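You operate a simulated robot arm through the tools that you are given. There is no shell and no other tool. Be economical: measure what you need, move in short steps, check, and stop when the job is done.

Carry out the task below with a simulated robot arm. There is one attempt and no reset: what you move stays moved.

JOB
Move the bench plug from socket A to D and switch it on.
Fine: breaker A off before pulling and left off, cap A shut; plug in before switching D on.

Only the result counts: the job must be done as asked and must still hold three seconds after the hand-in. Knocking over, shifting, dropping, spilling or breaking anything else fails it. Lids that push on must go on centred and level and be pressed home; caps that screw on are set level and turned clockwise until they are tight.

ROBOT AND FRAMES
A 7-joint arm with a two-finger parallel gripper, hanging from a carriage that runs on a gantry, over the field with the corners [-1855, 15], [-1241, -1107], [777, -3], [163, 1119] (x, y) and turns from -330 to 357 degrees about z. Base frame: it is fixed where the carriage stands at the start and does not move with it; the origin is on the floor, on the carriage's upright axis, x ahead of it, y to its left, z up; the surface under the hand at the start is at about z = 570. Readings come in mm, degrees, newtons and seconds.
With the tool pointing down near the work surface it reaches from about 100 to 380 mm from the robot's upright axis, wherever it stands. Its first joint turns from -143.0 to 143.0 degrees. Payload 1.57 kg.
Tool frame: the origin (TCP) lies between the finger pads and is the grasp point; the fingertips stand 30 mm ahead of it; z points along the fingers, y is the line along which they close. Largest opening 110 mm; finger width 24, thickness 12; the body of the gripper, 48 by 112 mm, starts 78 mm behind the TCP.
Orientation is that of the tool frame in the base frame, as a unit quaternion [w, x, y, z]. With the fingers straight down and closing along the base's y, the tool's x points along the base's -x, its y along +y and its z along -z.

CONTROLS
- The arm moves only by the tool servo_tool. Its argument "increments" is a list of rows, each a list of 7 numbers: the shift along the base's x, y, z in units of 30 mm (1.0 is 30 mm), then the turn, a rotation vector about the base's x, y, z in units of 6 degrees (1.0 is 6 degrees), then the finger opening in mm, from 0 to 110. In form: [[dx, dy, dz, ax, ay, az, fingers], ...]. A call has 1 to 12 rows; each row shifts and turns the commanded pose from where the row before left it. A call with a number of a shift or a turn outside -1 to 1 is refused whole. Each row takes 0.2 s and may step no farther than 50 mm and 8.6 degrees from the row before; otherwise, or with a gripper value out of range, the whole call is refused. Where a pose cannot be reached the arm comes as near as it can. A force on the tool above 40 N (or 10 N above the force at the start of the call, whichever is more), or a blocked arm, ends the call early, and 0.2 s more pass. Each finger travels about 45 mm/s and halts on what it meets, pressing with about 40 N; the grip force reading is that of the motor and also rises with nothing between the fingers. The clock runs only during rows and for 0.2 s after the last one: add rows that do not move to give the fingers time. The reply holds the time, the measured pose of the TCP, the force on the tool along the base axes, the opening and the grip force, in the units named above and with some noise, with the torque about the TCP (base axes, N m) and any sound that the robot's microphone picked up.
- Cameras (640 x 400 px; columns grow to the right, rows downward): "scene" is now at [286.5, 33.8, 1849.2]; the picture's right is [0.47, -0.89, 0.00], its down [-0.71, -0.37, -0.60] and it looks along [0.53, 0.28, -0.80] (base axes); focal length 270 px, centre (320, 200). "wrist" rides on the gripper at [70, 16, -141] in the tool frame; the picture's right is [-0.23, 0.97, 0.00], its down [-0.86, -0.20, -0.48] and it looks along [-0.47, -0.11, 0.88] (tool axes); focal length 222 px, centre (320, 200). There is no depth. A picture from a camera that has moved, and an enlarged one, comes with that camera's place and axes in the base frame and with its lens.
- get_image(camera): a new picture of that camera. It takes no simulated time.
- slide_trunk(by): slides the trunk up (or, below 0, down) by that many mm; the arm and the scene camera ride with it, the base frame stays. It gives what a move gives, with no picture.
- steer(legs): drives the robot by 1 to 6 legs, each [ahead, left, turn to the left] in mm, mm and degrees, along the robot's own axes; the way and the turn of a leg run together, so that a leg with both is an arc; at most 1500 mm and 180 degrees a leg. The arm and the cameras ride along, it lands a little off, and it stops where it bumps. It keeps to its track: a leg is cut to what the track allows. It gives what a move gives.
- head_to(pan, tilt): turns the head with the scene camera to pan (to the left, within 155 degrees either way) and tilt (down, from -29 to 69), counted from straight ahead of the robot. It gives what a move gives.
- close_up(camera, box): a new picture of the part [left, top, right, bottom] of that camera's present view, enlarged. It takes no simulated time.
- finish_job(): hands the job in; it is judged then, once.

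Go step by step. Nothing tells you exact positions but the pictures and the camera data: compare them with the known pose of the tool, close in by small moves and look again before you grip or let go. The budget is 120 turns and 98 pictures, counting those below and the enlarged ones. Unless the task says otherwise, let go and move clear before handing in, and close with one line.

The tools are called as name(argument=value, ...) on one line, values as JSON. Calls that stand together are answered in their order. servo_tool: Moves the arm, as the interface text tells. Its arguments: {"type":"object","properties":{"increments":{"type":"array","items":{"type":"array","items":{"type":"number"}}}},"required":["increments"]} The other tools are called the same way: slide_trunk (by) slides the trunk up or down; steer (legs) drives the base; head_to (pan, tilt) turns the head that bears the scene camera; get_image (camera) takes a picture; close_up (camera, box) takes an enlarged picture of a part of a camera's view; finish_job () hands the job in.

At the start:

```text
t: 0.0
tool_pos: [646.5, 113.3, 1000.0]
ee_rot: [0.0, 0.0, 1.0, -0.001]
force: [0.1, 0.2, 0.0]
moment: [0.0, 0.0, 0.01]
opening: 110.1
grip_force: 0.0
trunk travel left (down, up): [-525.0, 70.0]
robot x, y, heading: [1.6, -1.8, -0.2]
head pan, tilt: [27.7, 53.2]
```

scene: 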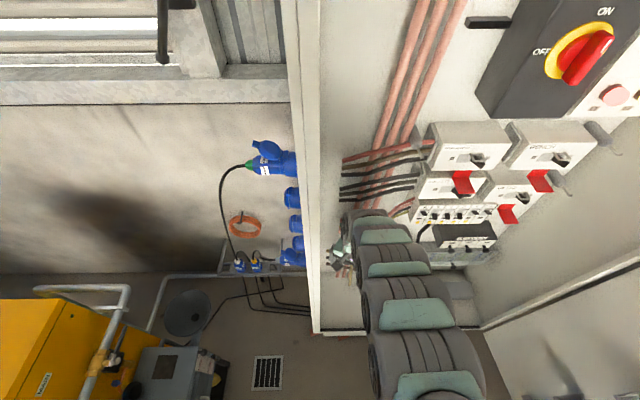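
wrist: 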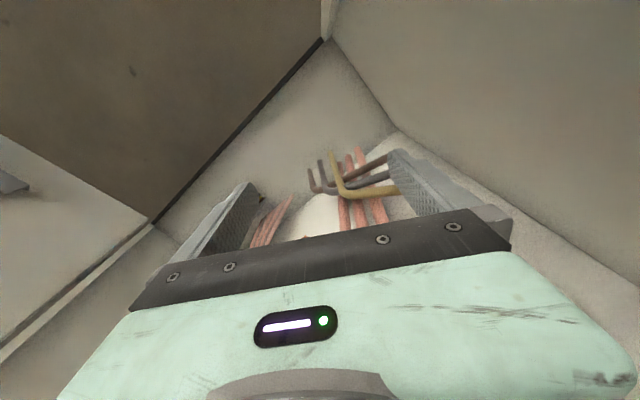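

I see a wall with blue sockets left of a partition and switchgear right of it; I need closer views to identify things.

close_up(camera="scene", box=[200, 120, 360, 300])

close_up(camera="scene", box=[390, 100, 630, 270])

```text
2.22 times, centred on (280, 210) of scene
camera zoom: at [286.5, 33.8, 1849.2], right [0.47, -0.89, 0.0], down [-0.71, -0.37, -0.6], along [0.53, 0.28, -0.8], focal length 600 px, centre (409, 178)
```

zoom: 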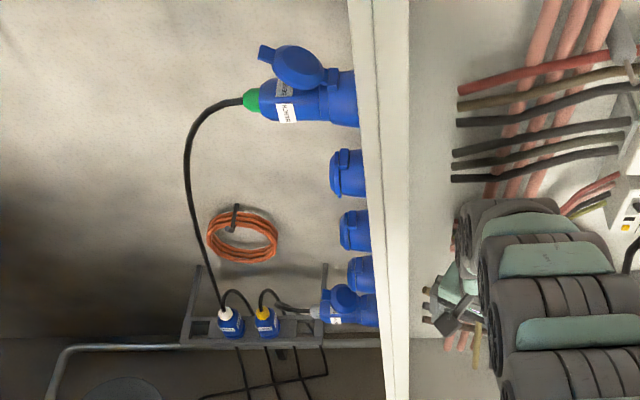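

```text
2.35 times, centred on (510, 185) of scene
camera zoom: at [286.5, 33.8, 1849.2], right [0.47, -0.89, 0.0], down [-0.71, -0.37, -0.6], along [0.53, 0.28, -0.8], focal length 636 px, centre (-127, 235)
```

zoom: 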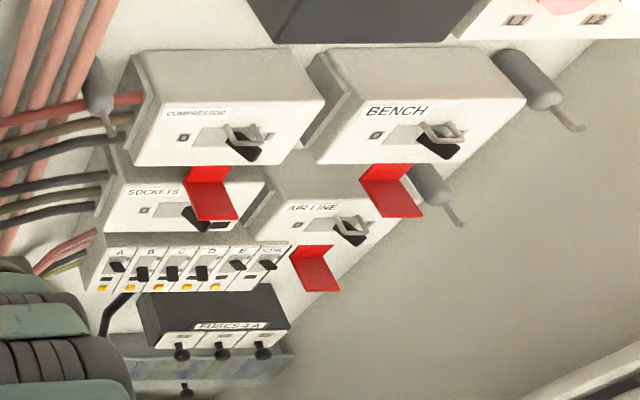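

close_up(camera="scene", box=[410, 185, 510, 248])

close_up(camera="scene", box=[230, 130, 330, 193])

close_up(camera="scene", box=[215, 205, 335, 280])

```text
6.35 times, centred on (460, 216) of scene
camera zoom: at [286.5, 33.8, 1849.2], right [0.47, -0.89, 0.0], down [-0.71, -0.37, -0.6], along [0.53, 0.28, -0.8], focal length 1715 px, centre (-569, 95)
```

zoom: 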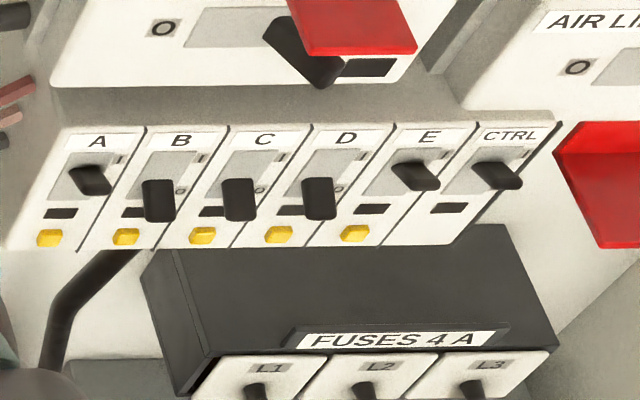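

```text
6.35 times, centred on (280, 162) of scene
camera zoom: at [286.5, 33.8, 1849.2], right [0.47, -0.89, 0.0], down [-0.71, -0.37, -0.6], along [0.53, 0.28, -0.8], focal length 1715 px, centre (574, 444)
```

zoom: 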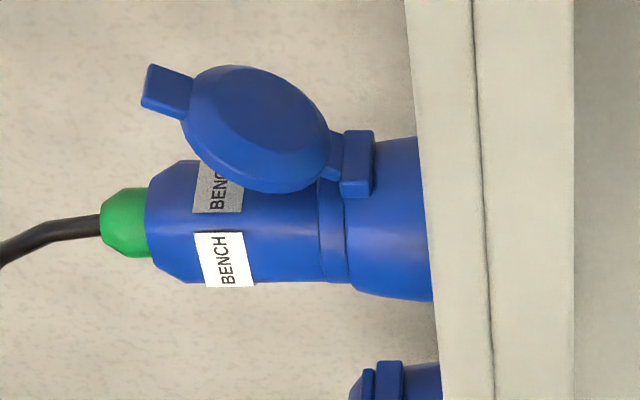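

```text
5.33 times, centred on (275, 242) of scene
camera zoom: at [286.5, 33.8, 1849.2], right [0.47, -0.89, 0.0], down [-0.71, -0.37, -0.6], along [0.53, 0.28, -0.8], focal length 1441 px, centre (560, -27)
```

zoom: 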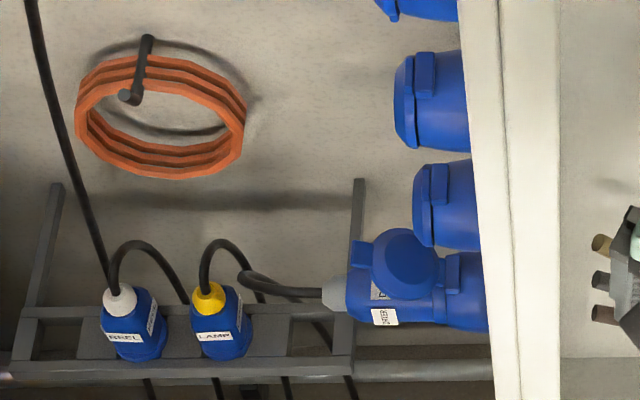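

slide_trunk(by=-200)

get_image(camera="scene")

```text
t: 2.2
tool_pos: [646.1, 112.6, 800.2]
ee_rot: [0.0, 0.0, 1.0, 0.0]
force: [0.1, -0.7, -0.3]
moment: [-0.01, 0.0, 0.0]
opening: 110.2
grip_force: 0.1
trunk travel left (down, up): [-325.0, 270.0]
robot x, y, heading: [-1.5, 0.3, 0.1]
head pan, tilt: [27.7, 53.2]
```

```text
90 pictures are left
camera scene: at [286.5, 33.8, 1649.3], right [0.47, -0.89, 0.0], down [-0.71, -0.37, -0.6], along [0.53, 0.28, -0.8], focal length 270 px, centre (320, 200)
```

scene: 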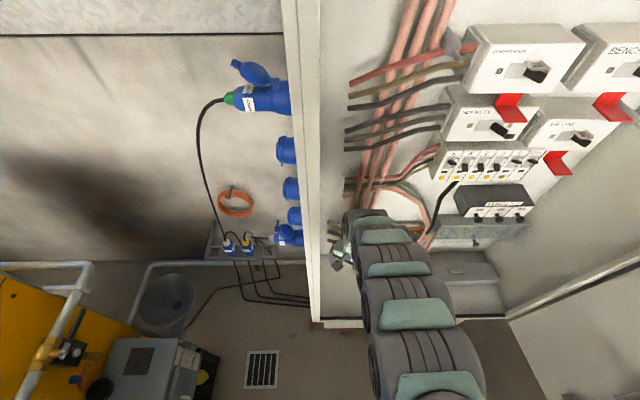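

slide_trunk(by=250)

servo_tool(increments=[[0, 0, 0, 0, 0, 1, 0], [0, 0, 0, 0, 0, 1, 0], [0, 0, 0, 0, 0, 1, 0], [0, 0, 0, 0, 0, 1, 0], [0, 0, 0, 0, 0, 0.78, 0], [0, 0, 0, 0.48, -0.877, 0, 0], [0, 0, 0, 0.48, -0.877, 0, 0], [0, 0, 0, 0.48, -0.877, 0, 0], [0, 0, 0, 0.48, -0.877, 0, 0], [0, 0, 0, 0.48, -0.877, 0, 0]])

get_image(camera="scene")

```text
t: 4.8
tool_pos: [647.1, 113.1, 1048.9]
ee_rot: [0.001, 0.0, 1.0, 0.0]
force: [0.2, -0.6, 0.0]
moment: [-0.03, 0.03, 0.02]
opening: 110.0
grip_force: 0.1
trunk travel left (down, up): [-575.0, 20.0]
robot x, y, heading: [-0.5, 4.6, -0.1]
head pan, tilt: [27.7, 53.2]
```

```text
t: 7.0
tool_pos: [678.1, 102.9, 1037.3]
ee_rot: [0.188, -0.245, 0.949, 0.058]
force: [0.4, 0.3, -0.2]
moment: [-0.01, 0.01, 0.01]
opening: 0.1
grip_force: 21.4
out of reach, approached as far as the arm can: row 8, 9, 10
trunk travel left (down, up): [-575.0, 20.0]
robot x, y, heading: [7.2, 0.2, -0.0]
head pan, tilt: [27.7, 53.2]
```

```text
89 pictures are left
camera scene: at [286.5, 33.8, 1899.2], right [0.47, -0.89, 0.0], down [-0.71, -0.37, -0.6], along [0.53, 0.28, -0.8], focal length 270 px, centre (320, 200)
```

scene: 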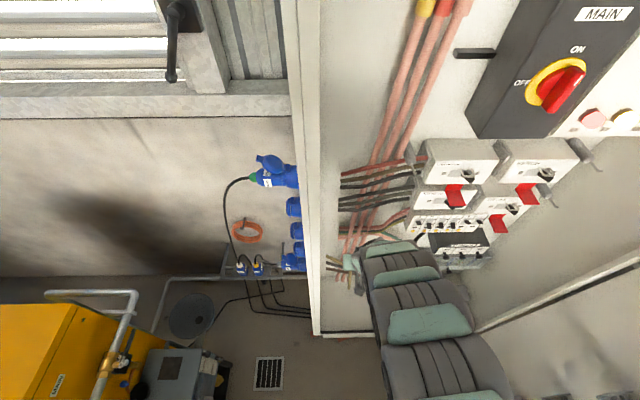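

servo_tool(increments=[[-0.5, -0.3, 1, 0, 0, 0, 0], [-0.5, -0.3, 1, 0, 0, 0, 0], [0, 0, 1, 0, 0, 0, 0], [0, 0, 1, 0, 0, 0, 0], [0, 0, 1, 0, 0, 0, 0], [0, 0, 1, 0, 0, 0, 0]])

servo_tool(increments=[[0, 0, 0, 0.48, -0.877, 0, 0], [0, 0, 0, 0.48, -0.877, 0, 0], [0, 0, 0, 0.48, -0.877, 0, 0], [0, 0, 0, 0.48, -0.877, 0, 0], [0, 0, 0, 0.48, -0.877, 0, 0]])

get_image(camera="scene")

```text
t: 8.3
tool_pos: [736.5, 105.2, 1130.3]
ee_rot: [0.187, -0.246, 0.949, 0.059]
force: [-0.1, 0.4, 0.8]
moment: [-0.02, -0.03, 0.02]
opening: 0.0
grip_force: 21.0
out of reach, approached as far as the arm can: row 1, 2, 3, 4, 5, 6
trunk travel left (down, up): [-575.0, 20.0]
robot x, y, heading: [0.1, -1.9, 0.1]
head pan, tilt: [27.7, 53.2]
```

```text
t: 9.6
tool_pos: [770.2, 101.6, 1140.8]
ee_rot: [0.284, -0.241, 0.924, 0.084]
force: [-0.1, 0.7, 0.7]
moment: [0.0, 0.02, 0.03]
opening: 0.0
grip_force: 21.5
out of reach, approached as far as the arm can: row 1, 2, 3, 4, 5
trunk travel left (down, up): [-575.0, 20.0]
robot x, y, heading: [0.2, -0.6, 0.1]
head pan, tilt: [27.7, 53.2]
```

```text
88 pictures are left
camera scene: at [286.5, 33.8, 1899.2], right [0.47, -0.89, 0.0], down [-0.71, -0.37, -0.6], along [0.53, 0.28, -0.8], focal length 270 px, centre (320, 200)
```

scene: 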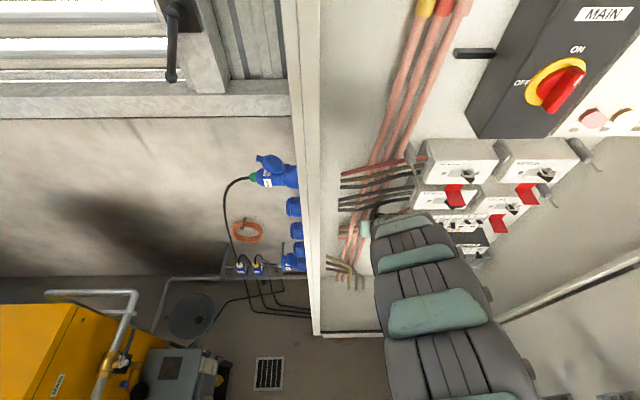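

steer(legs=[[-263, -144, 0]])

servo_tool(increments=[[0, 0, 1, 0, 0, 0, 0], [0, 0, 1, 0, 0, 0, 0], [0, 0, 1, 0.48, -0.877, 0, 0], [0, 0, 0, 0.48, -0.877, 0, 0], [0, 0, 0, 0.48, -0.877, 0, 0], [0, 0, 0, 0.48, -0.877, 0, 0], [0, 0, 0, 0.48, -0.877, 0, 0]])

get_image(camera="scene")

```text
t: 11.6
tool_pos: [508.5, -42.7, 1140.9]
ee_rot: [0.285, -0.242, 0.924, 0.084]
force: [0.3, -0.2, 0.2]
moment: [0.01, -0.06, 0.0]
opening: 0.0
grip_force: 21.7
trunk travel left (down, up): [-575.0, 20.0]
robot x, y, heading: [-257.9, -139.9, -0.0]
head pan, tilt: [27.7, 53.2]
```

```text
t: 13.2
tool_pos: [567.9, -43.8, 1189.3]
ee_rot: [0.515, -0.217, 0.817, 0.144]
force: [-0.4, -0.1, 0.4]
moment: [0.01, 0.01, 0.01]
opening: 0.0
grip_force: 21.3
out of reach, approached as far as the arm can: row 1, 2, 3, 4, 5, 6
trunk travel left (down, up): [-575.0, 20.0]
robot x, y, heading: [-264.5, -143.1, -0.1]
head pan, tilt: [27.7, 53.2]
```

```text
87 pictures are left
camera scene: at [25.5, -109.5, 1899.2], right [0.46, -0.89, 0.0], down [-0.71, -0.37, -0.6], along [0.53, 0.28, -0.8], focal length 270 px, centre (320, 200)
```

scene: 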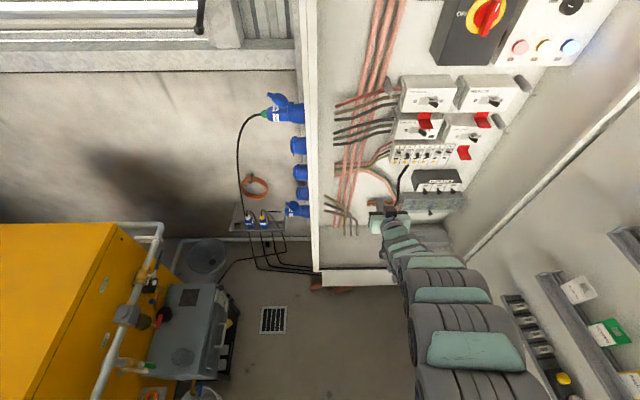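

steer(legs=[[-88, -48, 0]])

servo_tool(increments=[[0, 0, 0, 0.48, -0.877, 0, 0], [0, 0, 0, 0.48, -0.877, 0, 0], [0, 0, 0, 0.48, -0.877, 0, 0], [0, 0, 0, 0.48, -0.877, 0, 0], [0, 0, 0, 0.33, -0.6, 0, 0]])

get_image(camera="scene")

get_image(camera="wrist")

```text
t: 14.3
tool_pos: [478.1, -91.3, 1190.4]
ee_rot: [0.514, -0.217, 0.817, 0.144]
force: [-0.9, 0.2, -0.6]
moment: [0.0, -0.05, 0.02]
opening: 0.1
grip_force: 21.3
trunk travel left (down, up): [-575.0, 20.0]
robot x, y, heading: [-349.9, -190.7, -0.2]
head pan, tilt: [27.7, 53.2]
```

```text
t: 15.5
tool_pos: [478.3, -90.0, 1190.3]
ee_rot: [0.698, -0.181, 0.666, 0.189]
force: [-0.3, 0.2, 0.3]
moment: [0.0, 0.02, -0.01]
opening: 0.0
grip_force: 21.4
out of reach, approached as far as the arm can: row 3
trunk travel left (down, up): [-575.0, 20.0]
robot x, y, heading: [-347.8, -191.7, -0.1]
head pan, tilt: [27.7, 53.2]
```

```text
86 pictures are left
camera scene: at [-63.7, -155.9, 1899.0], right [0.47, -0.89, 0.0], down [-0.71, -0.37, -0.6], along [0.53, 0.28, -0.8], focal length 270 px, centre (320, 200)
```

scene: 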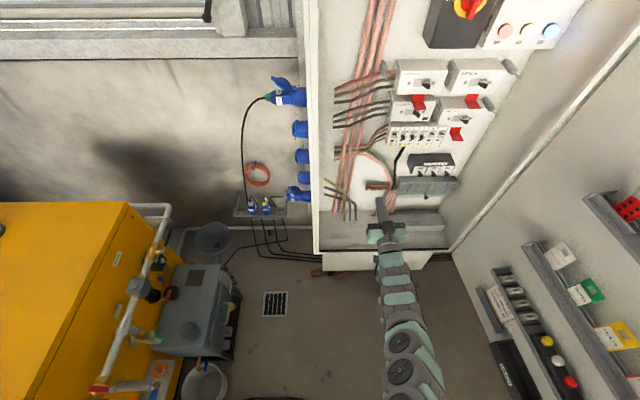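

```text
85 pictures are left
camera wrist: at [350.3, -145.6, 1112.5], right [-0.5, 0.84, 0.23], down [-0.35, -0.43, 0.83], along [0.79, 0.34, 0.51], focal length 222 px, centre (320, 200)
```

wrist: 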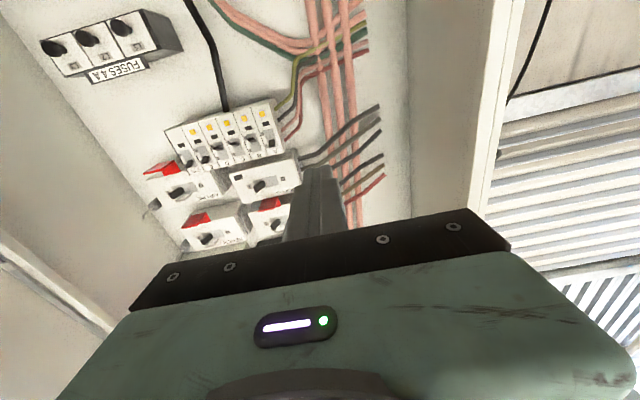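

close_up(camera="scene", box=[376, 112, 456, 162])

close_up(camera="wrist", box=[160, 90, 320, 190])

```text
8.00 times, centred on (416, 137) of scene
camera zoom: at [-63.7, -155.9, 1899.0], right [0.47, -0.89, 0.0], down [-0.71, -0.37, -0.6], along [0.53, 0.28, -0.8], focal length 2161 px, centre (-448, 704)
```

zoom: 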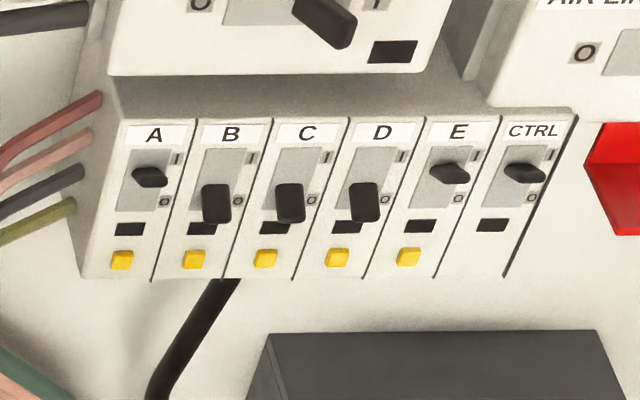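

```text
4.00 times, centred on (240, 140) of wrist
camera zoom: at [350.3, -145.6, 1112.5], right [-0.5, 0.84, 0.23], down [-0.35, -0.43, 0.83], along [0.79, 0.34, 0.51], focal length 888 px, centre (640, 440)
```

zoom: 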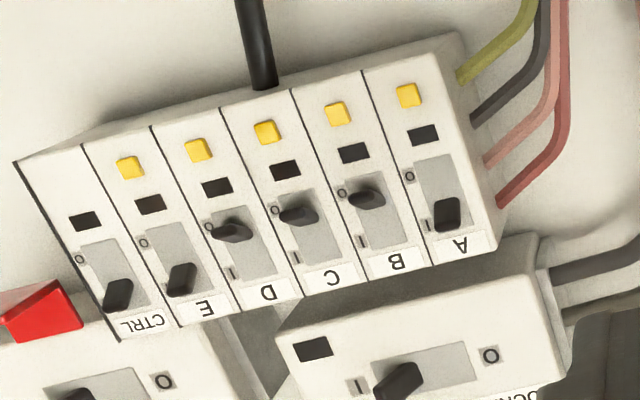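

servo_tool(increments=[[0, 0, 1, 0, 0, 0, 0], [0, 0, 0.75, 0, 0, 0, 0], [0, 0, 0, 0, 0, 0, 0]])

steer(legs=[[220, 40, 0]])

```text
t: 16.3
tool_pos: [477.9, -91.1, 1244.1]
ee_rot: [0.698, -0.182, 0.667, 0.189]
force: [0.4, -1.0, 0.2]
moment: [0.02, -0.01, -0.02]
opening: 0.0
grip_force: 21.4
trunk travel left (down, up): [-575.0, 20.0]
robot x, y, heading: [-351.9, -187.0, -0.2]
head pan, tilt: [27.7, 53.2]
```

```text
t: 18.1
tool_pos: [700.7, -47.2, 1243.5]
ee_rot: [0.698, -0.182, 0.666, 0.189]
force: [0.9, -0.3, 0.2]
moment: [0.02, 0.02, -0.01]
opening: 0.0
grip_force: 21.0
trunk travel left (down, up): [-575.0, 20.0]
robot x, y, heading: [-128.2, -148.1, 0.3]
head pan, tilt: [27.7, 53.2]
```

The tool is level and about 85 mm short of breaker A; checking alignment.

get_image(camera="wrist")

get_image(camera="scene")

```text
82 pictures are left
camera wrist: at [573.0, -104.1, 1166.8], right [-0.5, 0.84, 0.22], down [-0.35, -0.43, 0.83], along [0.79, 0.34, 0.51], focal length 222 px, centre (320, 200)
```

wrist: 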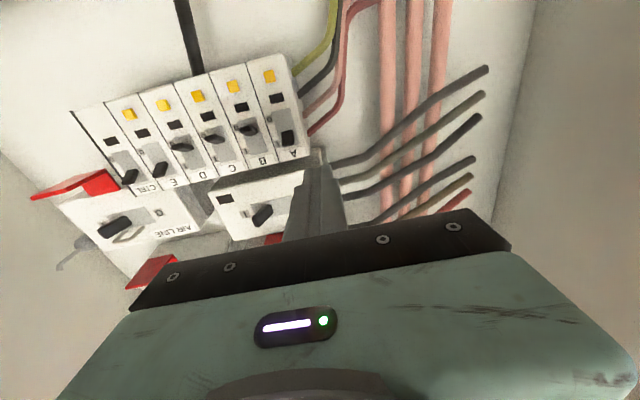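

```text
81 pictures are left
camera scene: at [158.3, -115.4, 1899.2], right [0.47, -0.88, 0.0], down [-0.71, -0.37, -0.6], along [0.53, 0.28, -0.8], focal length 270 px, centre (320, 200)
```

scene: 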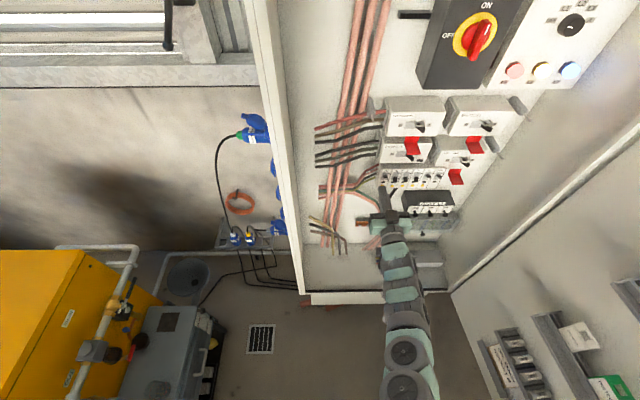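

servo_tool(increments=[[0.84, 0.1, 0, 0, 0, 0, 0], [0.84, 0.1, 0, 0, 0, 0, 0], [0.82, 0.12, 0, 0, 0, 0, 0], [0, 0, 0, 0, 0, 0, 0]])

close_up(camera="scene", box=[370, 150, 450, 200])

close_up(camera="wrist", box=[200, 60, 400, 185])

```text
t: 19.1
tool_pos: [773.9, -35.2, 1243.1]
ee_rot: [0.697, -0.181, 0.667, 0.188]
force: [-12.2, -2.1, -1.2]
moment: [-0.05, 0.14, 0.0]
opening: 0.0
grip_force: 21.2
trunk travel left (down, up): [-575.0, 20.0]
robot x, y, heading: [-128.4, -153.0, 0.1]
head pan, tilt: [27.7, 53.2]
```

```text
8.00 times, centred on (410, 175) of scene
camera zoom: at [157.7, -115.4, 1898.8], right [0.47, -0.88, 0.0], down [-0.71, -0.37, -0.6], along [0.53, 0.28, -0.8], focal length 2161 px, centre (-400, 400)
```

zoom: 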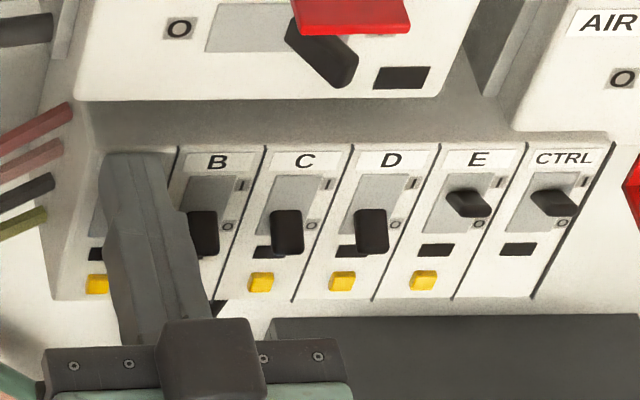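

```text
3.20 times, centred on (300, 122) of wrist
camera zoom: at [646.2, -92.0, 1165.6], right [-0.5, 0.83, 0.23], down [-0.34, -0.43, 0.83], along [0.79, 0.34, 0.5], focal length 711 px, centre (384, 448)
```

zoom: 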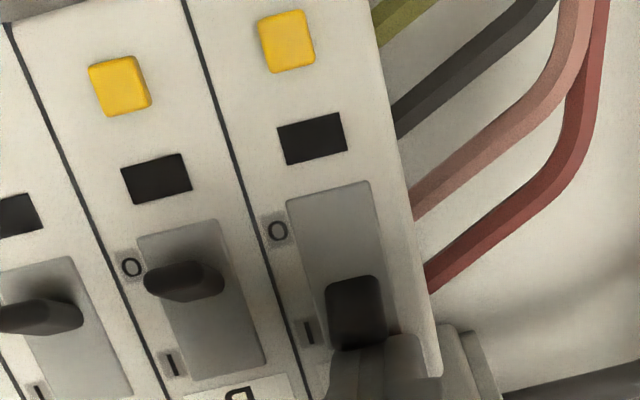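

servo_tool(increments=[[-0.1, -0.06, 0, 0, 0, 0, 0], [0, 0, -0.3, 0, 0, 0, 0], [0, 0, -0.3, 0, 0, 0, 0], [0, 0, -0.3, 0, 0, 0, 0], [0, 0, -0.2, 0, 0, 0, 0], [0, 0, 0, 0, 0, 0, 0]])

close_up(camera="wrist", box=[200, 60, 400, 185])

```text
t: 20.1
tool_pos: [772.8, -39.9, 1223.4]
ee_rot: [0.701, -0.182, 0.663, 0.19]
force: [-3.8, -1.9, 4.3]
moment: [0.02, -0.07, 0.01]
opening: 0.0
grip_force: 20.9
trunk travel left (down, up): [-575.0, 20.0]
robot x, y, heading: [-126.8, -149.2, 0.2]
head pan, tilt: [27.7, 53.2]
stopped in row 5: the force on the tool passed its limit at 49 N (the readings are from after the stop); the commanded pose is now the measured one
```

```text
3.20 times, centred on (300, 122) of wrist
camera zoom: at [646.7, -95.6, 1144.3], right [-0.51, 0.83, 0.22], down [-0.35, -0.44, 0.83], along [0.79, 0.34, 0.52], focal length 711 px, centre (384, 448)
```

zoom: 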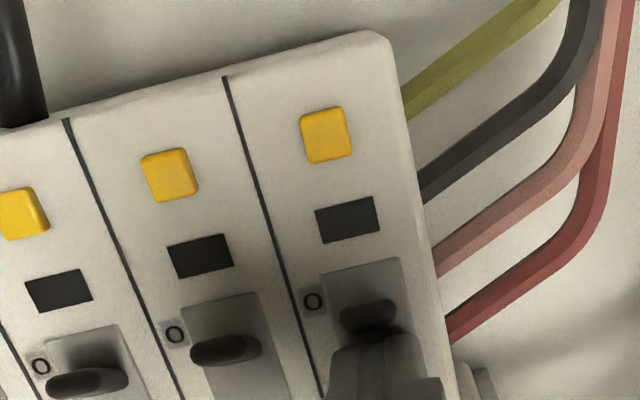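

servo_tool(increments=[[0, 0, 0.2, 0, 0, 0, 0], [-1, -0.58, 0, 0, 0, 0, 0], [-1, -0.58, 0, 0, 0, 0, 0], [0, 0, 0, 0, 0, 0, 0]])

get_image(camera="wrist")

close_up(camera="scene", box=[370, 150, 450, 200])

```text
t: 21.1
tool_pos: [713.8, -73.3, 1229.5]
ee_rot: [0.7, -0.183, 0.663, 0.191]
force: [0.1, -0.2, 0.0]
moment: [-0.01, 0.01, -0.01]
opening: 0.0
grip_force: 21.6
trunk travel left (down, up): [-575.0, 20.0]
robot x, y, heading: [-128.7, -149.1, 0.1]
head pan, tilt: [27.7, 53.2]
```

```text
77 pictures are left
camera wrist: at [587.4, -129.4, 1150.8], right [-0.51, 0.83, 0.22], down [-0.35, -0.44, 0.83], along [0.79, 0.34, 0.51], focal length 222 px, centre (320, 200)
```

wrist: 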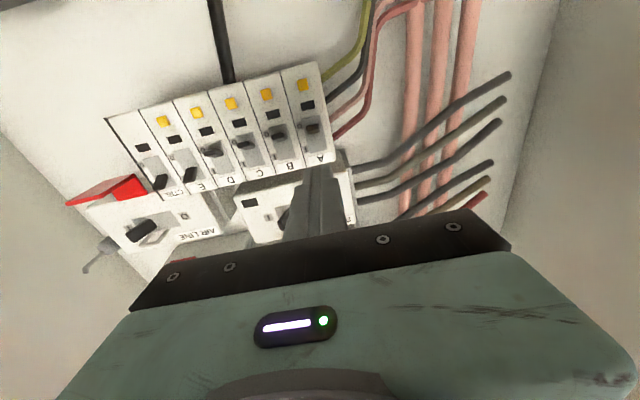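

```text
8.00 times, centred on (410, 175) of scene
camera zoom: at [157.9, -115.4, 1899.2], right [0.47, -0.88, 0.0], down [-0.71, -0.37, -0.6], along [0.53, 0.28, -0.8], focal length 2161 px, centre (-400, 400)
```

zoom: 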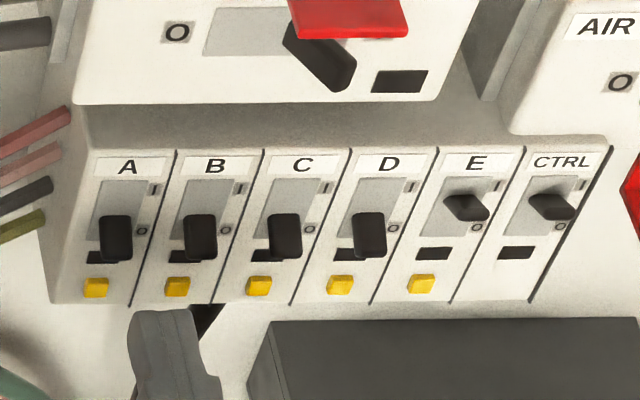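

steer(legs=[[-351, -192, 0], [-230, 421, 0]])

get_image(camera="scene")

get_image(camera="wrist")

```text
t: 26.1
tool_pos: [132.9, 156.2, 1229.2]
ee_rot: [0.701, -0.183, 0.663, 0.191]
force: [-0.3, 0.2, -0.1]
moment: [0.02, -0.01, -0.04]
opening: 0.0
grip_force: 21.3
trunk travel left (down, up): [-575.0, 20.0]
robot x, y, heading: [-708.6, 78.1, 0.2]
head pan, tilt: [27.7, 53.2]
```

```text
75 pictures are left
camera scene: at [-424.1, 113.8, 1899.2], right [0.47, -0.88, 0.0], down [-0.71, -0.37, -0.6], along [0.53, 0.28, -0.8], focal length 270 px, centre (320, 200)
```

scene: 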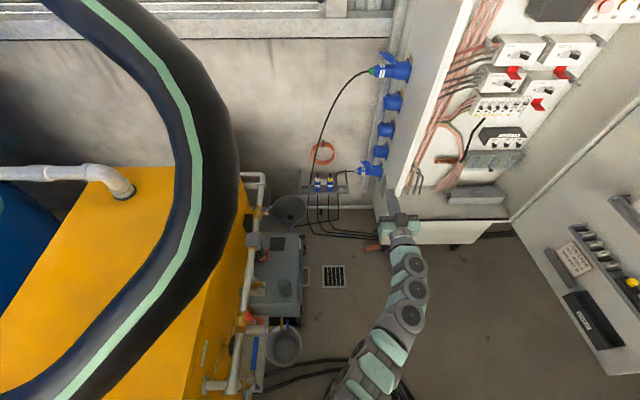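

```text
74 pictures are left
camera wrist: at [5.8, 99.7, 1150.9], right [-0.51, 0.83, 0.22], down [-0.35, -0.44, 0.83], along [0.79, 0.34, 0.51], focal length 222 px, centre (320, 200)
```

wrist: 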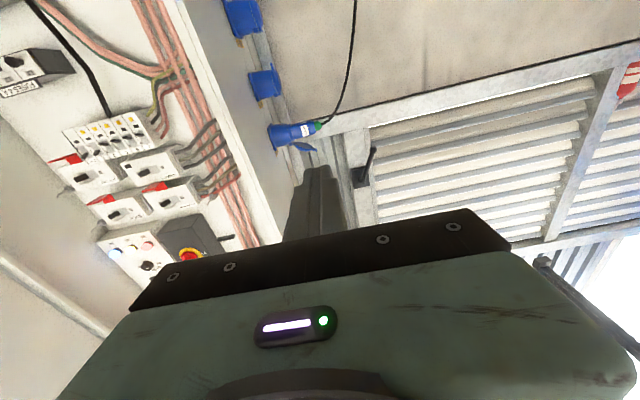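

close_up(camera="scene", box=[330, 40, 430, 200])

close_up(camera="wrist", box=[220, 60, 360, 170])

close_up(camera="scene", box=[360, 40, 440, 90])

```text
2.50 times, centred on (380, 120) of scene
camera zoom: at [-424.1, 113.8, 1899.2], right [0.47, -0.88, 0.0], down [-0.71, -0.37, -0.6], along [0.53, 0.28, -0.8], focal length 675 px, centre (170, 400)
```

zoom: 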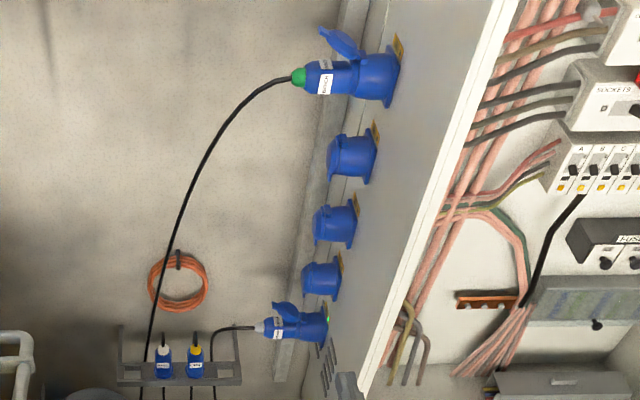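

```text
3.64 times, centred on (290, 115) of wrist
camera zoom: at [5.8, 99.7, 1150.9], right [-0.51, 0.83, 0.22], down [-0.35, -0.44, 0.83], along [0.79, 0.34, 0.51], focal length 808 px, centre (429, 509)
```

zoom: 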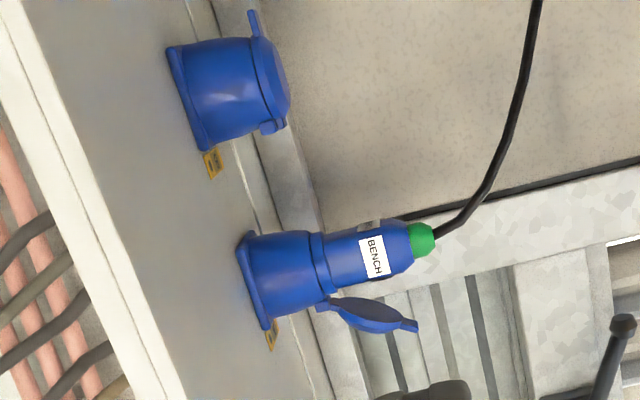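

```text
8.00 times, centred on (400, 65) of scene
camera zoom: at [-424.1, 113.8, 1899.2], right [0.47, -0.88, 0.0], down [-0.71, -0.37, -0.6], along [0.53, 0.28, -0.8], focal length 2161 px, centre (-320, 1280)
```

zoom: 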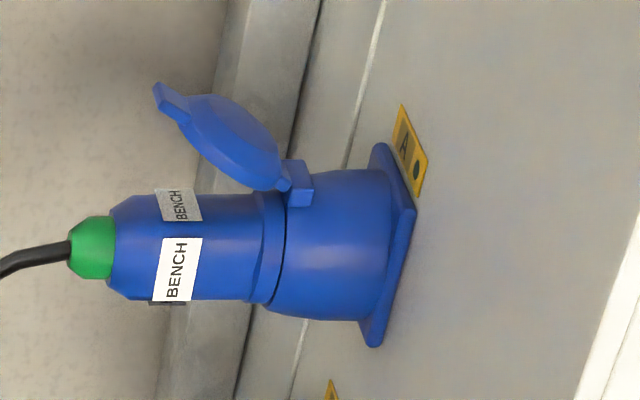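

servo_tool(increments=[[0, 0, 0, -0.25, 0.45, -0.33, 0], [0, 0, 0, 0.877, 0.48, 0, 0], [0, 0, 0, 0.877, 0.48, 0, 0], [0, 0, 0, 0.877, 0.48, 0, 0], [0, 0, 0, 0.877, 0.48, 0, 0], [0, 0, 0, 0.877, 0.48, 0, 0], [0, 0, 0, 0.877, 0.48, 0, 0], [0, 0, 0, 0.877, 0.48, 0, 0]])

servo_tool(increments=[[0, 0, 0, 0.877, 0.48, 0, 0], [0, 0, 0, 0.877, 0.48, 0, 0], [0, 0, 0, 0.877, 0.48, 0, 0], [0, 0, 0, 0.877, 0.48, 0, 0], [0, 0, 0, 0.877, 0.48, 0, 0], [0, 0, 0, 0.877, 0.48, 0, 0], [0, 0, 0, 0.877, 0.48, 0, 0], [0, 0, 0, 0.877, 0.48, 0, 0], [0, 0, 0, 0, 0, 0, 0]])

get_image(camera="wrist")

```text
t: 27.9
tool_pos: [132.1, 155.2, 1230.6]
ee_rot: [0.578, 0.082, 0.703, 0.407]
force: [-0.6, 0.4, 0.0]
moment: [-0.02, 0.0, 0.01]
opening: 0.0
grip_force: 21.6
trunk travel left (down, up): [-575.0, 20.0]
robot x, y, heading: [-708.2, 78.6, 0.4]
head pan, tilt: [27.7, 53.2]
```

```text
t: 29.9
tool_pos: [132.2, 156.2, 1228.8]
ee_rot: [0.362, 0.36, 0.609, 0.607]
force: [0.2, -0.1, -0.3]
moment: [0.0, -0.03, -0.03]
opening: 0.0
grip_force: 21.5
trunk travel left (down, up): [-575.0, 20.0]
robot x, y, heading: [-708.2, 81.5, 0.2]
head pan, tilt: [27.7, 53.2]
```

```text
70 pictures are left
camera wrist: at [-25.5, 149.7, 1244.7], right [0.11, -0.2, 0.97], down [-0.01, -0.98, -0.2], along [0.99, 0.01, -0.11], focal length 222 px, centre (320, 200)
```

wrist: 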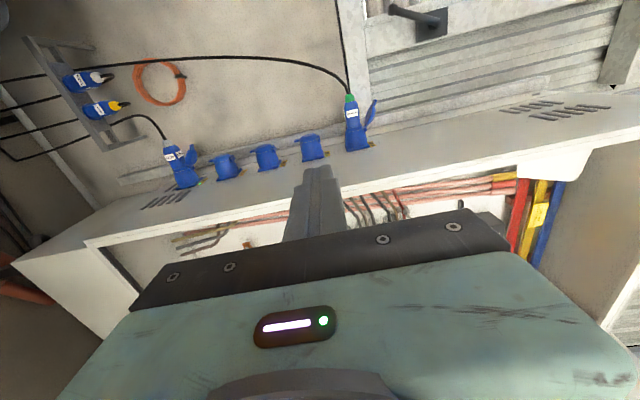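

close_up(camera="wrist", box=[150, 80, 400, 236])

close_up(camera="wrist", box=[200, 120, 300, 182])

```text
2.56 times, centred on (275, 158) of wrist
camera zoom: at [-25.5, 149.7, 1244.7], right [0.11, -0.2, 0.97], down [-0.01, -0.98, -0.2], along [0.99, 0.01, -0.11], focal length 569 px, centre (435, 308)
```

zoom: 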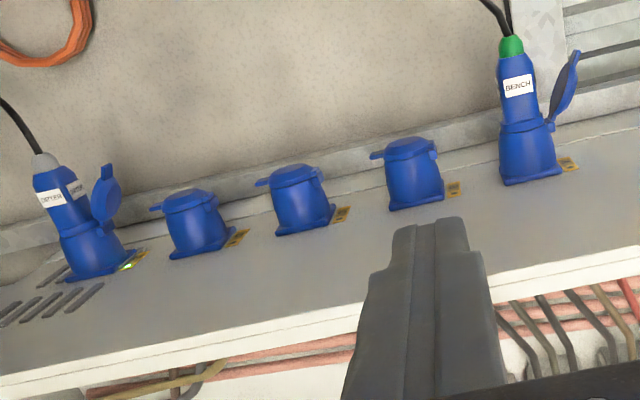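

```text
6.40 times, centred on (250, 151) of wrist
camera zoom: at [-25.5, 149.7, 1244.7], right [0.11, -0.2, 0.97], down [-0.01, -0.98, -0.2], along [0.99, 0.01, -0.11], focal length 1422 px, centre (768, 514)
```

zoom: 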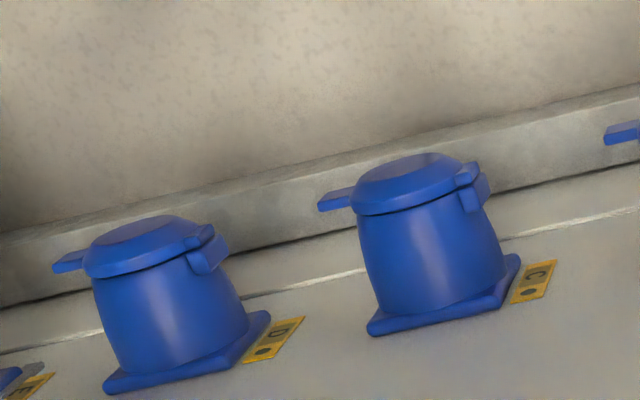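

servo_tool(increments=[[-0.48, 0.877, 0, 0, 0, -1, 0], [-0.48, 0.877, 0, 0, 0, -1, 0], [-0.48, 0.877, 0, 0, 0, 0, 0], [-0.48, 0.877, 0, 0, 0, 0, 0], [-0.48, 0.877, 0, 0, 0, 0, 0], [-0.48, 0.877, 0, 0, 0, 0, 0], [0, 0, 0, 0, 0, 0, 0]])

```text
t: 31.5
tool_pos: [44.9, 316.9, 1230.1]
ee_rot: [0.424, 0.422, 0.568, 0.565]
force: [-1.7, 0.3, -0.2]
moment: [0.02, -0.01, -0.02]
opening: 0.0
grip_force: 21.7
trunk travel left (down, up): [-575.0, 20.0]
robot x, y, heading: [-711.7, 80.8, 0.3]
head pan, tilt: [27.7, 53.2]
```

servo_tool(increments=[[-0.48, 0.877, 0, 0, 0, 0, 0], [-0.48, 0.877, 0, 0, 0, 0, 0], [-0.48, 0.877, 0, 0, 0, 0, 0], [-0.48, 0.877, 0, 0, 0, 0, 0], [-0.48, 0.877, 0, 0, 0, 0, 0], [0, 0, 0, 0, 0, 0, 0]])

steer(legs=[[194, -355, 0]])

get_image(camera="scene")

```text
t: 32.9
tool_pos: [-25.9, 446.5, 1229.0]
ee_rot: [0.424, 0.422, 0.567, 0.566]
force: [0.4, 0.0, 0.2]
moment: [0.04, 0.0, -0.02]
opening: 0.0
grip_force: 21.7
trunk travel left (down, up): [-575.0, 20.0]
robot x, y, heading: [-709.2, 77.9, 0.3]
head pan, tilt: [27.7, 53.2]
```

```text
t: 35.4
tool_pos: [167.2, 92.0, 1230.4]
ee_rot: [0.424, 0.422, 0.568, 0.565]
force: [-0.6, -0.4, 0.4]
moment: [-0.03, 0.0, -0.03]
opening: 0.0
grip_force: 21.6
trunk travel left (down, up): [-575.0, 20.0]
robot x, y, heading: [-517.2, -271.9, -0.2]
head pan, tilt: [27.7, 53.2]
```

```text
67 pictures are left
camera scene: at [-229.9, -239.5, 1899.2], right [0.46, -0.89, 0.0], down [-0.71, -0.37, -0.6], along [0.53, 0.28, -0.8], focal length 270 px, centre (320, 200)
```

scene: 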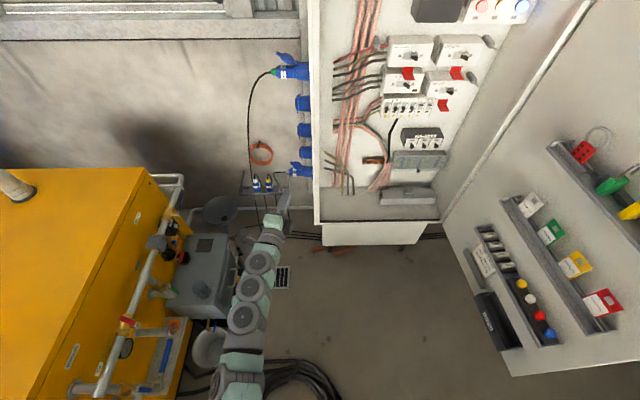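

slide_trunk(by=-250)

get_image(camera="scene")

```text
t: 38.0
tool_pos: [169.0, 90.3, 980.4]
ee_rot: [0.424, 0.423, 0.567, 0.566]
force: [-0.5, -0.1, -0.7]
moment: [-0.02, 0.01, -0.05]
opening: 0.0
grip_force: 21.2
trunk travel left (down, up): [-325.0, 270.0]
robot x, y, heading: [-514.4, -273.9, -0.2]
head pan, tilt: [27.7, 53.2]
```

```text
66 pictures are left
camera scene: at [-229.9, -239.5, 1649.2], right [0.46, -0.89, 0.0], down [-0.71, -0.37, -0.6], along [0.53, 0.28, -0.8], focal length 270 px, centre (320, 200)
```

scene: 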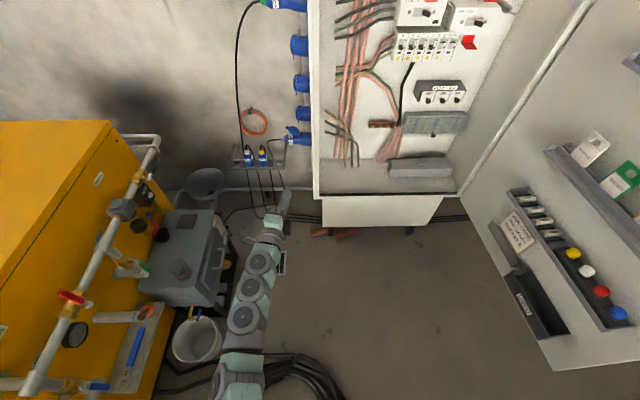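

Clear so far; lower to the cap D tab height and drive in toward the sockets.

slide_trunk(by=-168)

steer(legs=[[379, 142, 0]])

get_image(camera="wrist")

get_image(camera="scene")

```text
t: 39.9
tool_pos: [168.5, 90.9, 812.1]
ee_rot: [0.424, 0.423, 0.567, 0.566]
force: [-0.3, 0.3, 0.1]
moment: [0.03, -0.03, -0.01]
opening: 0.0
grip_force: 21.1
trunk travel left (down, up): [-157.0, 438.0]
robot x, y, heading: [-520.3, -271.9, -0.1]
head pan, tilt: [27.7, 53.2]
```

```text
t: 42.4
tool_pos: [547.2, 228.6, 810.4]
ee_rot: [0.425, 0.425, 0.566, 0.564]
force: [-0.2, 11.7, -8.7]
moment: [-0.01, 0.25, 0.35]
opening: 0.0
grip_force: 21.4
trunk travel left (down, up): [-157.0, 438.0]
robot x, y, heading: [-135.7, -130.1, -0.6]
head pan, tilt: [27.7, 53.2]
```

```text
65 pictures are left
camera wrist: at [393.4, 256.3, 826.1], right [0.06, -0.22, 0.97], down [-0.22, -0.95, -0.2], along [0.97, -0.21, -0.11], focal length 222 px, centre (320, 200)
```

wrist: 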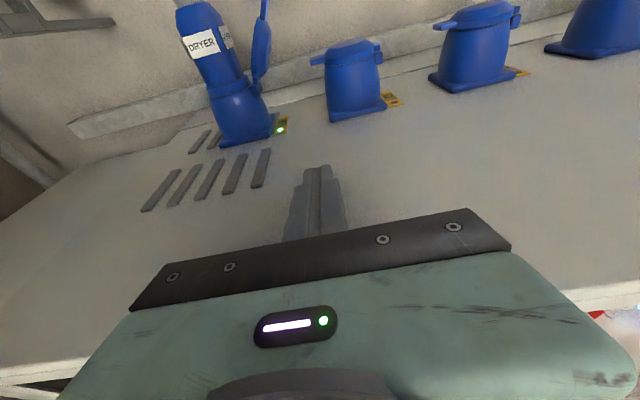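

```text
64 pictures are left
camera scene: at [147.9, -100.4, 1480.9], right [0.46, -0.89, 0.0], down [-0.71, -0.36, -0.6], along [0.53, 0.27, -0.8], focal length 270 px, centre (320, 200)
```

scene: 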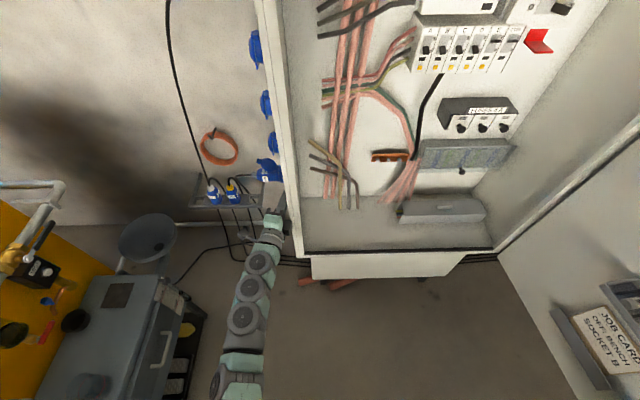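

servo_tool(increments=[[-0.48, 0.877, 0, 0, 0, 0, 0], [-0.24, 0.44, 0, 0, 0, 0, 0], [0, 0, 0, 0, 0, 0, 0]])

close_up(camera="scene", box=[540, 290, 640, 400])

close_up(camera="wrist", box=[160, 0, 480, 200])

```text
t: 43.2
tool_pos: [527.7, 266.3, 812.6]
ee_rot: [0.425, 0.426, 0.566, 0.563]
force: [-0.4, 0.1, -0.5]
moment: [0.03, -0.03, -0.01]
opening: 0.0
grip_force: 21.2
trunk travel left (down, up): [-157.0, 438.0]
robot x, y, heading: [-140.1, -130.8, -0.5]
head pan, tilt: [27.7, 53.2]
```

```text
3.64 times, centred on (590, 345) of scene
camera zoom: at [148.5, -101.5, 1481.2], right [0.46, -0.89, 0.0], down [-0.71, -0.36, -0.6], along [0.53, 0.27, -0.8], focal length 982 px, centre (-662, -327)
```

zoom: 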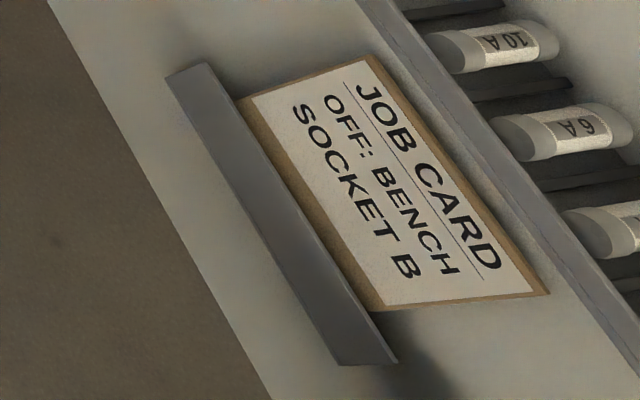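

```text
2.00 times, centred on (320, 100) of wrist
camera zoom: at [372.9, 294.1, 827.4], right [0.06, -0.21, 0.97], down [-0.22, -0.95, -0.2], along [0.97, -0.21, -0.11], focal length 444 px, centre (320, 400)
```

zoom: 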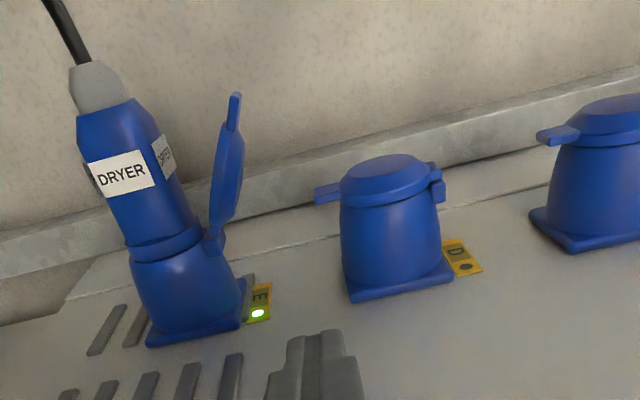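

servo_tool(increments=[[0.914, 0.412, 0.05, 0, 0, 0, 0], [0.914, 0.412, 0.05, 0, 0, 0, 0], [0.914, 0.412, 0.05, 0, 0, 0, 0], [0.914, 0.412, 0.04, 0, 0, 0, 0], [0.914, 0.412, 0, 0, 0, 0, 0], [0.914, 0.412, 0, 0, 0, 0, 0], [0, 0, 0, 0, 0, 0, 0]])

get_image(camera="wrist")

```text
t: 44.8
tool_pos: [687.8, 332.2, 819.4]
ee_rot: [0.426, 0.427, 0.568, 0.56]
force: [20.9, -3.3, -26.3]
moment: [0.18, 0.93, -0.07]
opening: 0.0
grip_force: 21.1
out of reach, approached as far as the arm can: row 6
trunk travel left (down, up): [-157.0, 438.0]
robot x, y, heading: [-137.5, -128.6, -0.5]
head pan, tilt: [27.7, 53.2]
```

```text
61 pictures are left
camera wrist: at [533.1, 360.2, 835.8], right [0.07, -0.21, 0.97], down [-0.23, -0.95, -0.19], along [0.97, -0.21, -0.11], focal length 222 px, centre (320, 200)
```

wrist: 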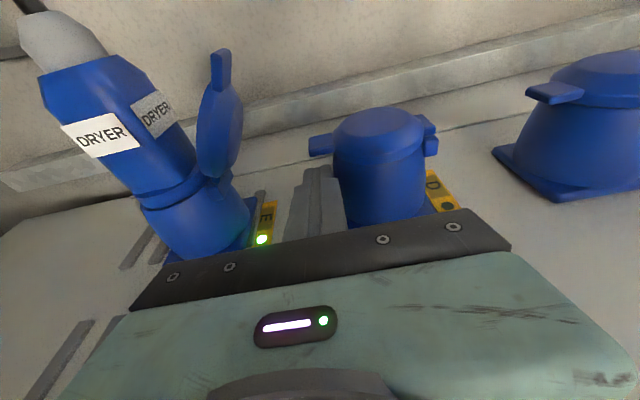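

servo_tool(increments=[[0, 0, -0.17, 0, 0, 0, 0], [0, 0, 0, 0, 0, 0, 0]])

close_up(camera="wrist", box=[260, 80, 460, 220])

```text
t: 45.4
tool_pos: [685.3, 333.4, 819.3]
ee_rot: [0.427, 0.425, 0.567, 0.562]
force: [12.7, -14.1, -18.0]
moment: [0.12, 1.02, -0.62]
opening: 0.1
grip_force: 21.2
trunk travel left (down, up): [-157.0, 438.0]
robot x, y, heading: [-135.4, -132.6, -0.7]
head pan, tilt: [27.7, 53.2]
```

```text
2.86 times, centred on (360, 150) of wrist
camera zoom: at [531.2, 361.3, 834.6], right [0.06, -0.21, 0.98], down [-0.23, -0.95, -0.19], along [0.97, -0.21, -0.11], focal length 635 px, centre (206, 343)
```

zoom: 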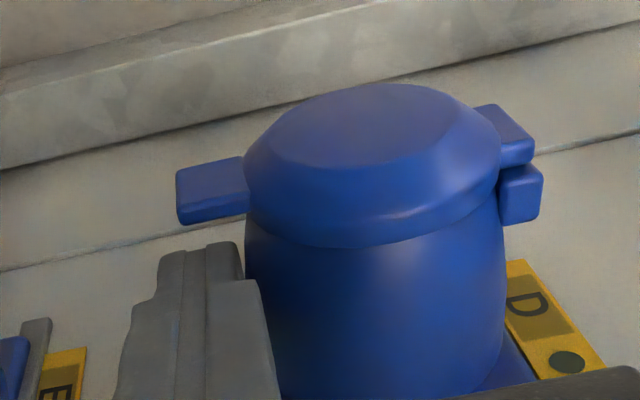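

servo_tool(increments=[[-0.1, -0.05, -0.2, 0, 0, 0, 0], [0, 0, -0.15, 0, 0, 0, 0], [0, 0, 0, 0, 0, 0, 0]])

```text
t: 46.2
tool_pos: [677.6, 341.7, 813.7]
ee_rot: [0.425, 0.424, 0.567, 0.563]
force: [0.6, 0.3, -0.4]
moment: [0.0, -0.01, 0.05]
opening: 0.0
grip_force: 21.5
out of reach, approached as far as the arm can: row 1
trunk travel left (down, up): [-157.0, 438.0]
robot x, y, heading: [-137.2, -135.2, -0.7]
head pan, tilt: [27.7, 53.2]
```

servo_tool(increments=[[-0.877, -0.48, 0, 0, 0, 0, 0], [-0.877, -0.48, 0, 0, 0, 0, 0], [-0.877, -0.48, 0, 0, 0, 0, 0], [-0.877, -0.48, 0, 0, 0, 0, 0], [-0.3, -0.16, 0, 0, 0, 0, 0], [0, 0, 0, 0, 0, 0, 0]])

steer(legs=[[98, 55, 0.7]])

get_image(camera="wrist")

```text
t: 47.6
tool_pos: [566.7, 275.4, 811.0]
ee_rot: [0.426, 0.425, 0.566, 0.564]
force: [-0.2, 0.2, 0.5]
moment: [0.0, 0.02, 0.01]
opening: 0.0
grip_force: 21.1
trunk travel left (down, up): [-157.0, 438.0]
robot x, y, heading: [-135.5, -135.2, -0.6]
head pan, tilt: [27.7, 53.2]
```

```text
t: 48.8
tool_pos: [657.5, 338.5, 811.4]
ee_rot: [0.423, 0.422, 0.568, 0.566]
force: [-0.4, -0.3, 0.1]
moment: [0.0, -0.06, -0.01]
opening: 0.1
grip_force: 20.8
trunk travel left (down, up): [-157.0, 438.0]
robot x, y, heading: [-42.6, -75.5, 0.1]
head pan, tilt: [27.7, 53.2]
```

```text
59 pictures are left
camera wrist: at [501.8, 364.2, 826.0], right [0.07, -0.21, 0.97], down [-0.21, -0.96, -0.2], along [0.97, -0.19, -0.11], focal length 222 px, centre (320, 200)
```

wrist: 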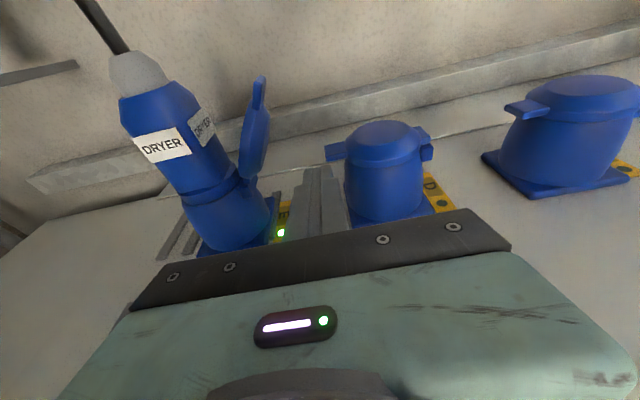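

servo_tool(increments=[[0.27, -0.5, 0.08, 0, 0, 0, 0], [0.8, 0.43, 0, 0, 0, 0, 0], [0, 0, 0, 0, 0, 0, 0]])

close_up(camera="wrist", box=[260, 80, 460, 220])

```text
t: 49.5
tool_pos: [690.0, 335.3, 812.2]
ee_rot: [0.422, 0.422, 0.569, 0.566]
force: [-0.1, 0.2, -0.5]
moment: [0.0, 0.03, -0.03]
opening: 0.0
grip_force: 21.2
trunk travel left (down, up): [-157.0, 438.0]
robot x, y, heading: [-38.7, -74.1, 0.1]
head pan, tilt: [27.7, 53.2]
```

```text
2.86 times, centred on (360, 150) of wrist
camera zoom: at [533.6, 361.5, 828.1], right [0.07, -0.21, 0.97], down [-0.21, -0.96, -0.2], along [0.97, -0.19, -0.11], focal length 635 px, centre (206, 343)
```

zoom: 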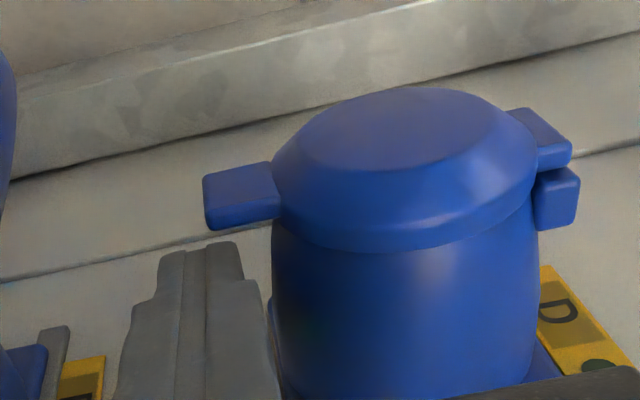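

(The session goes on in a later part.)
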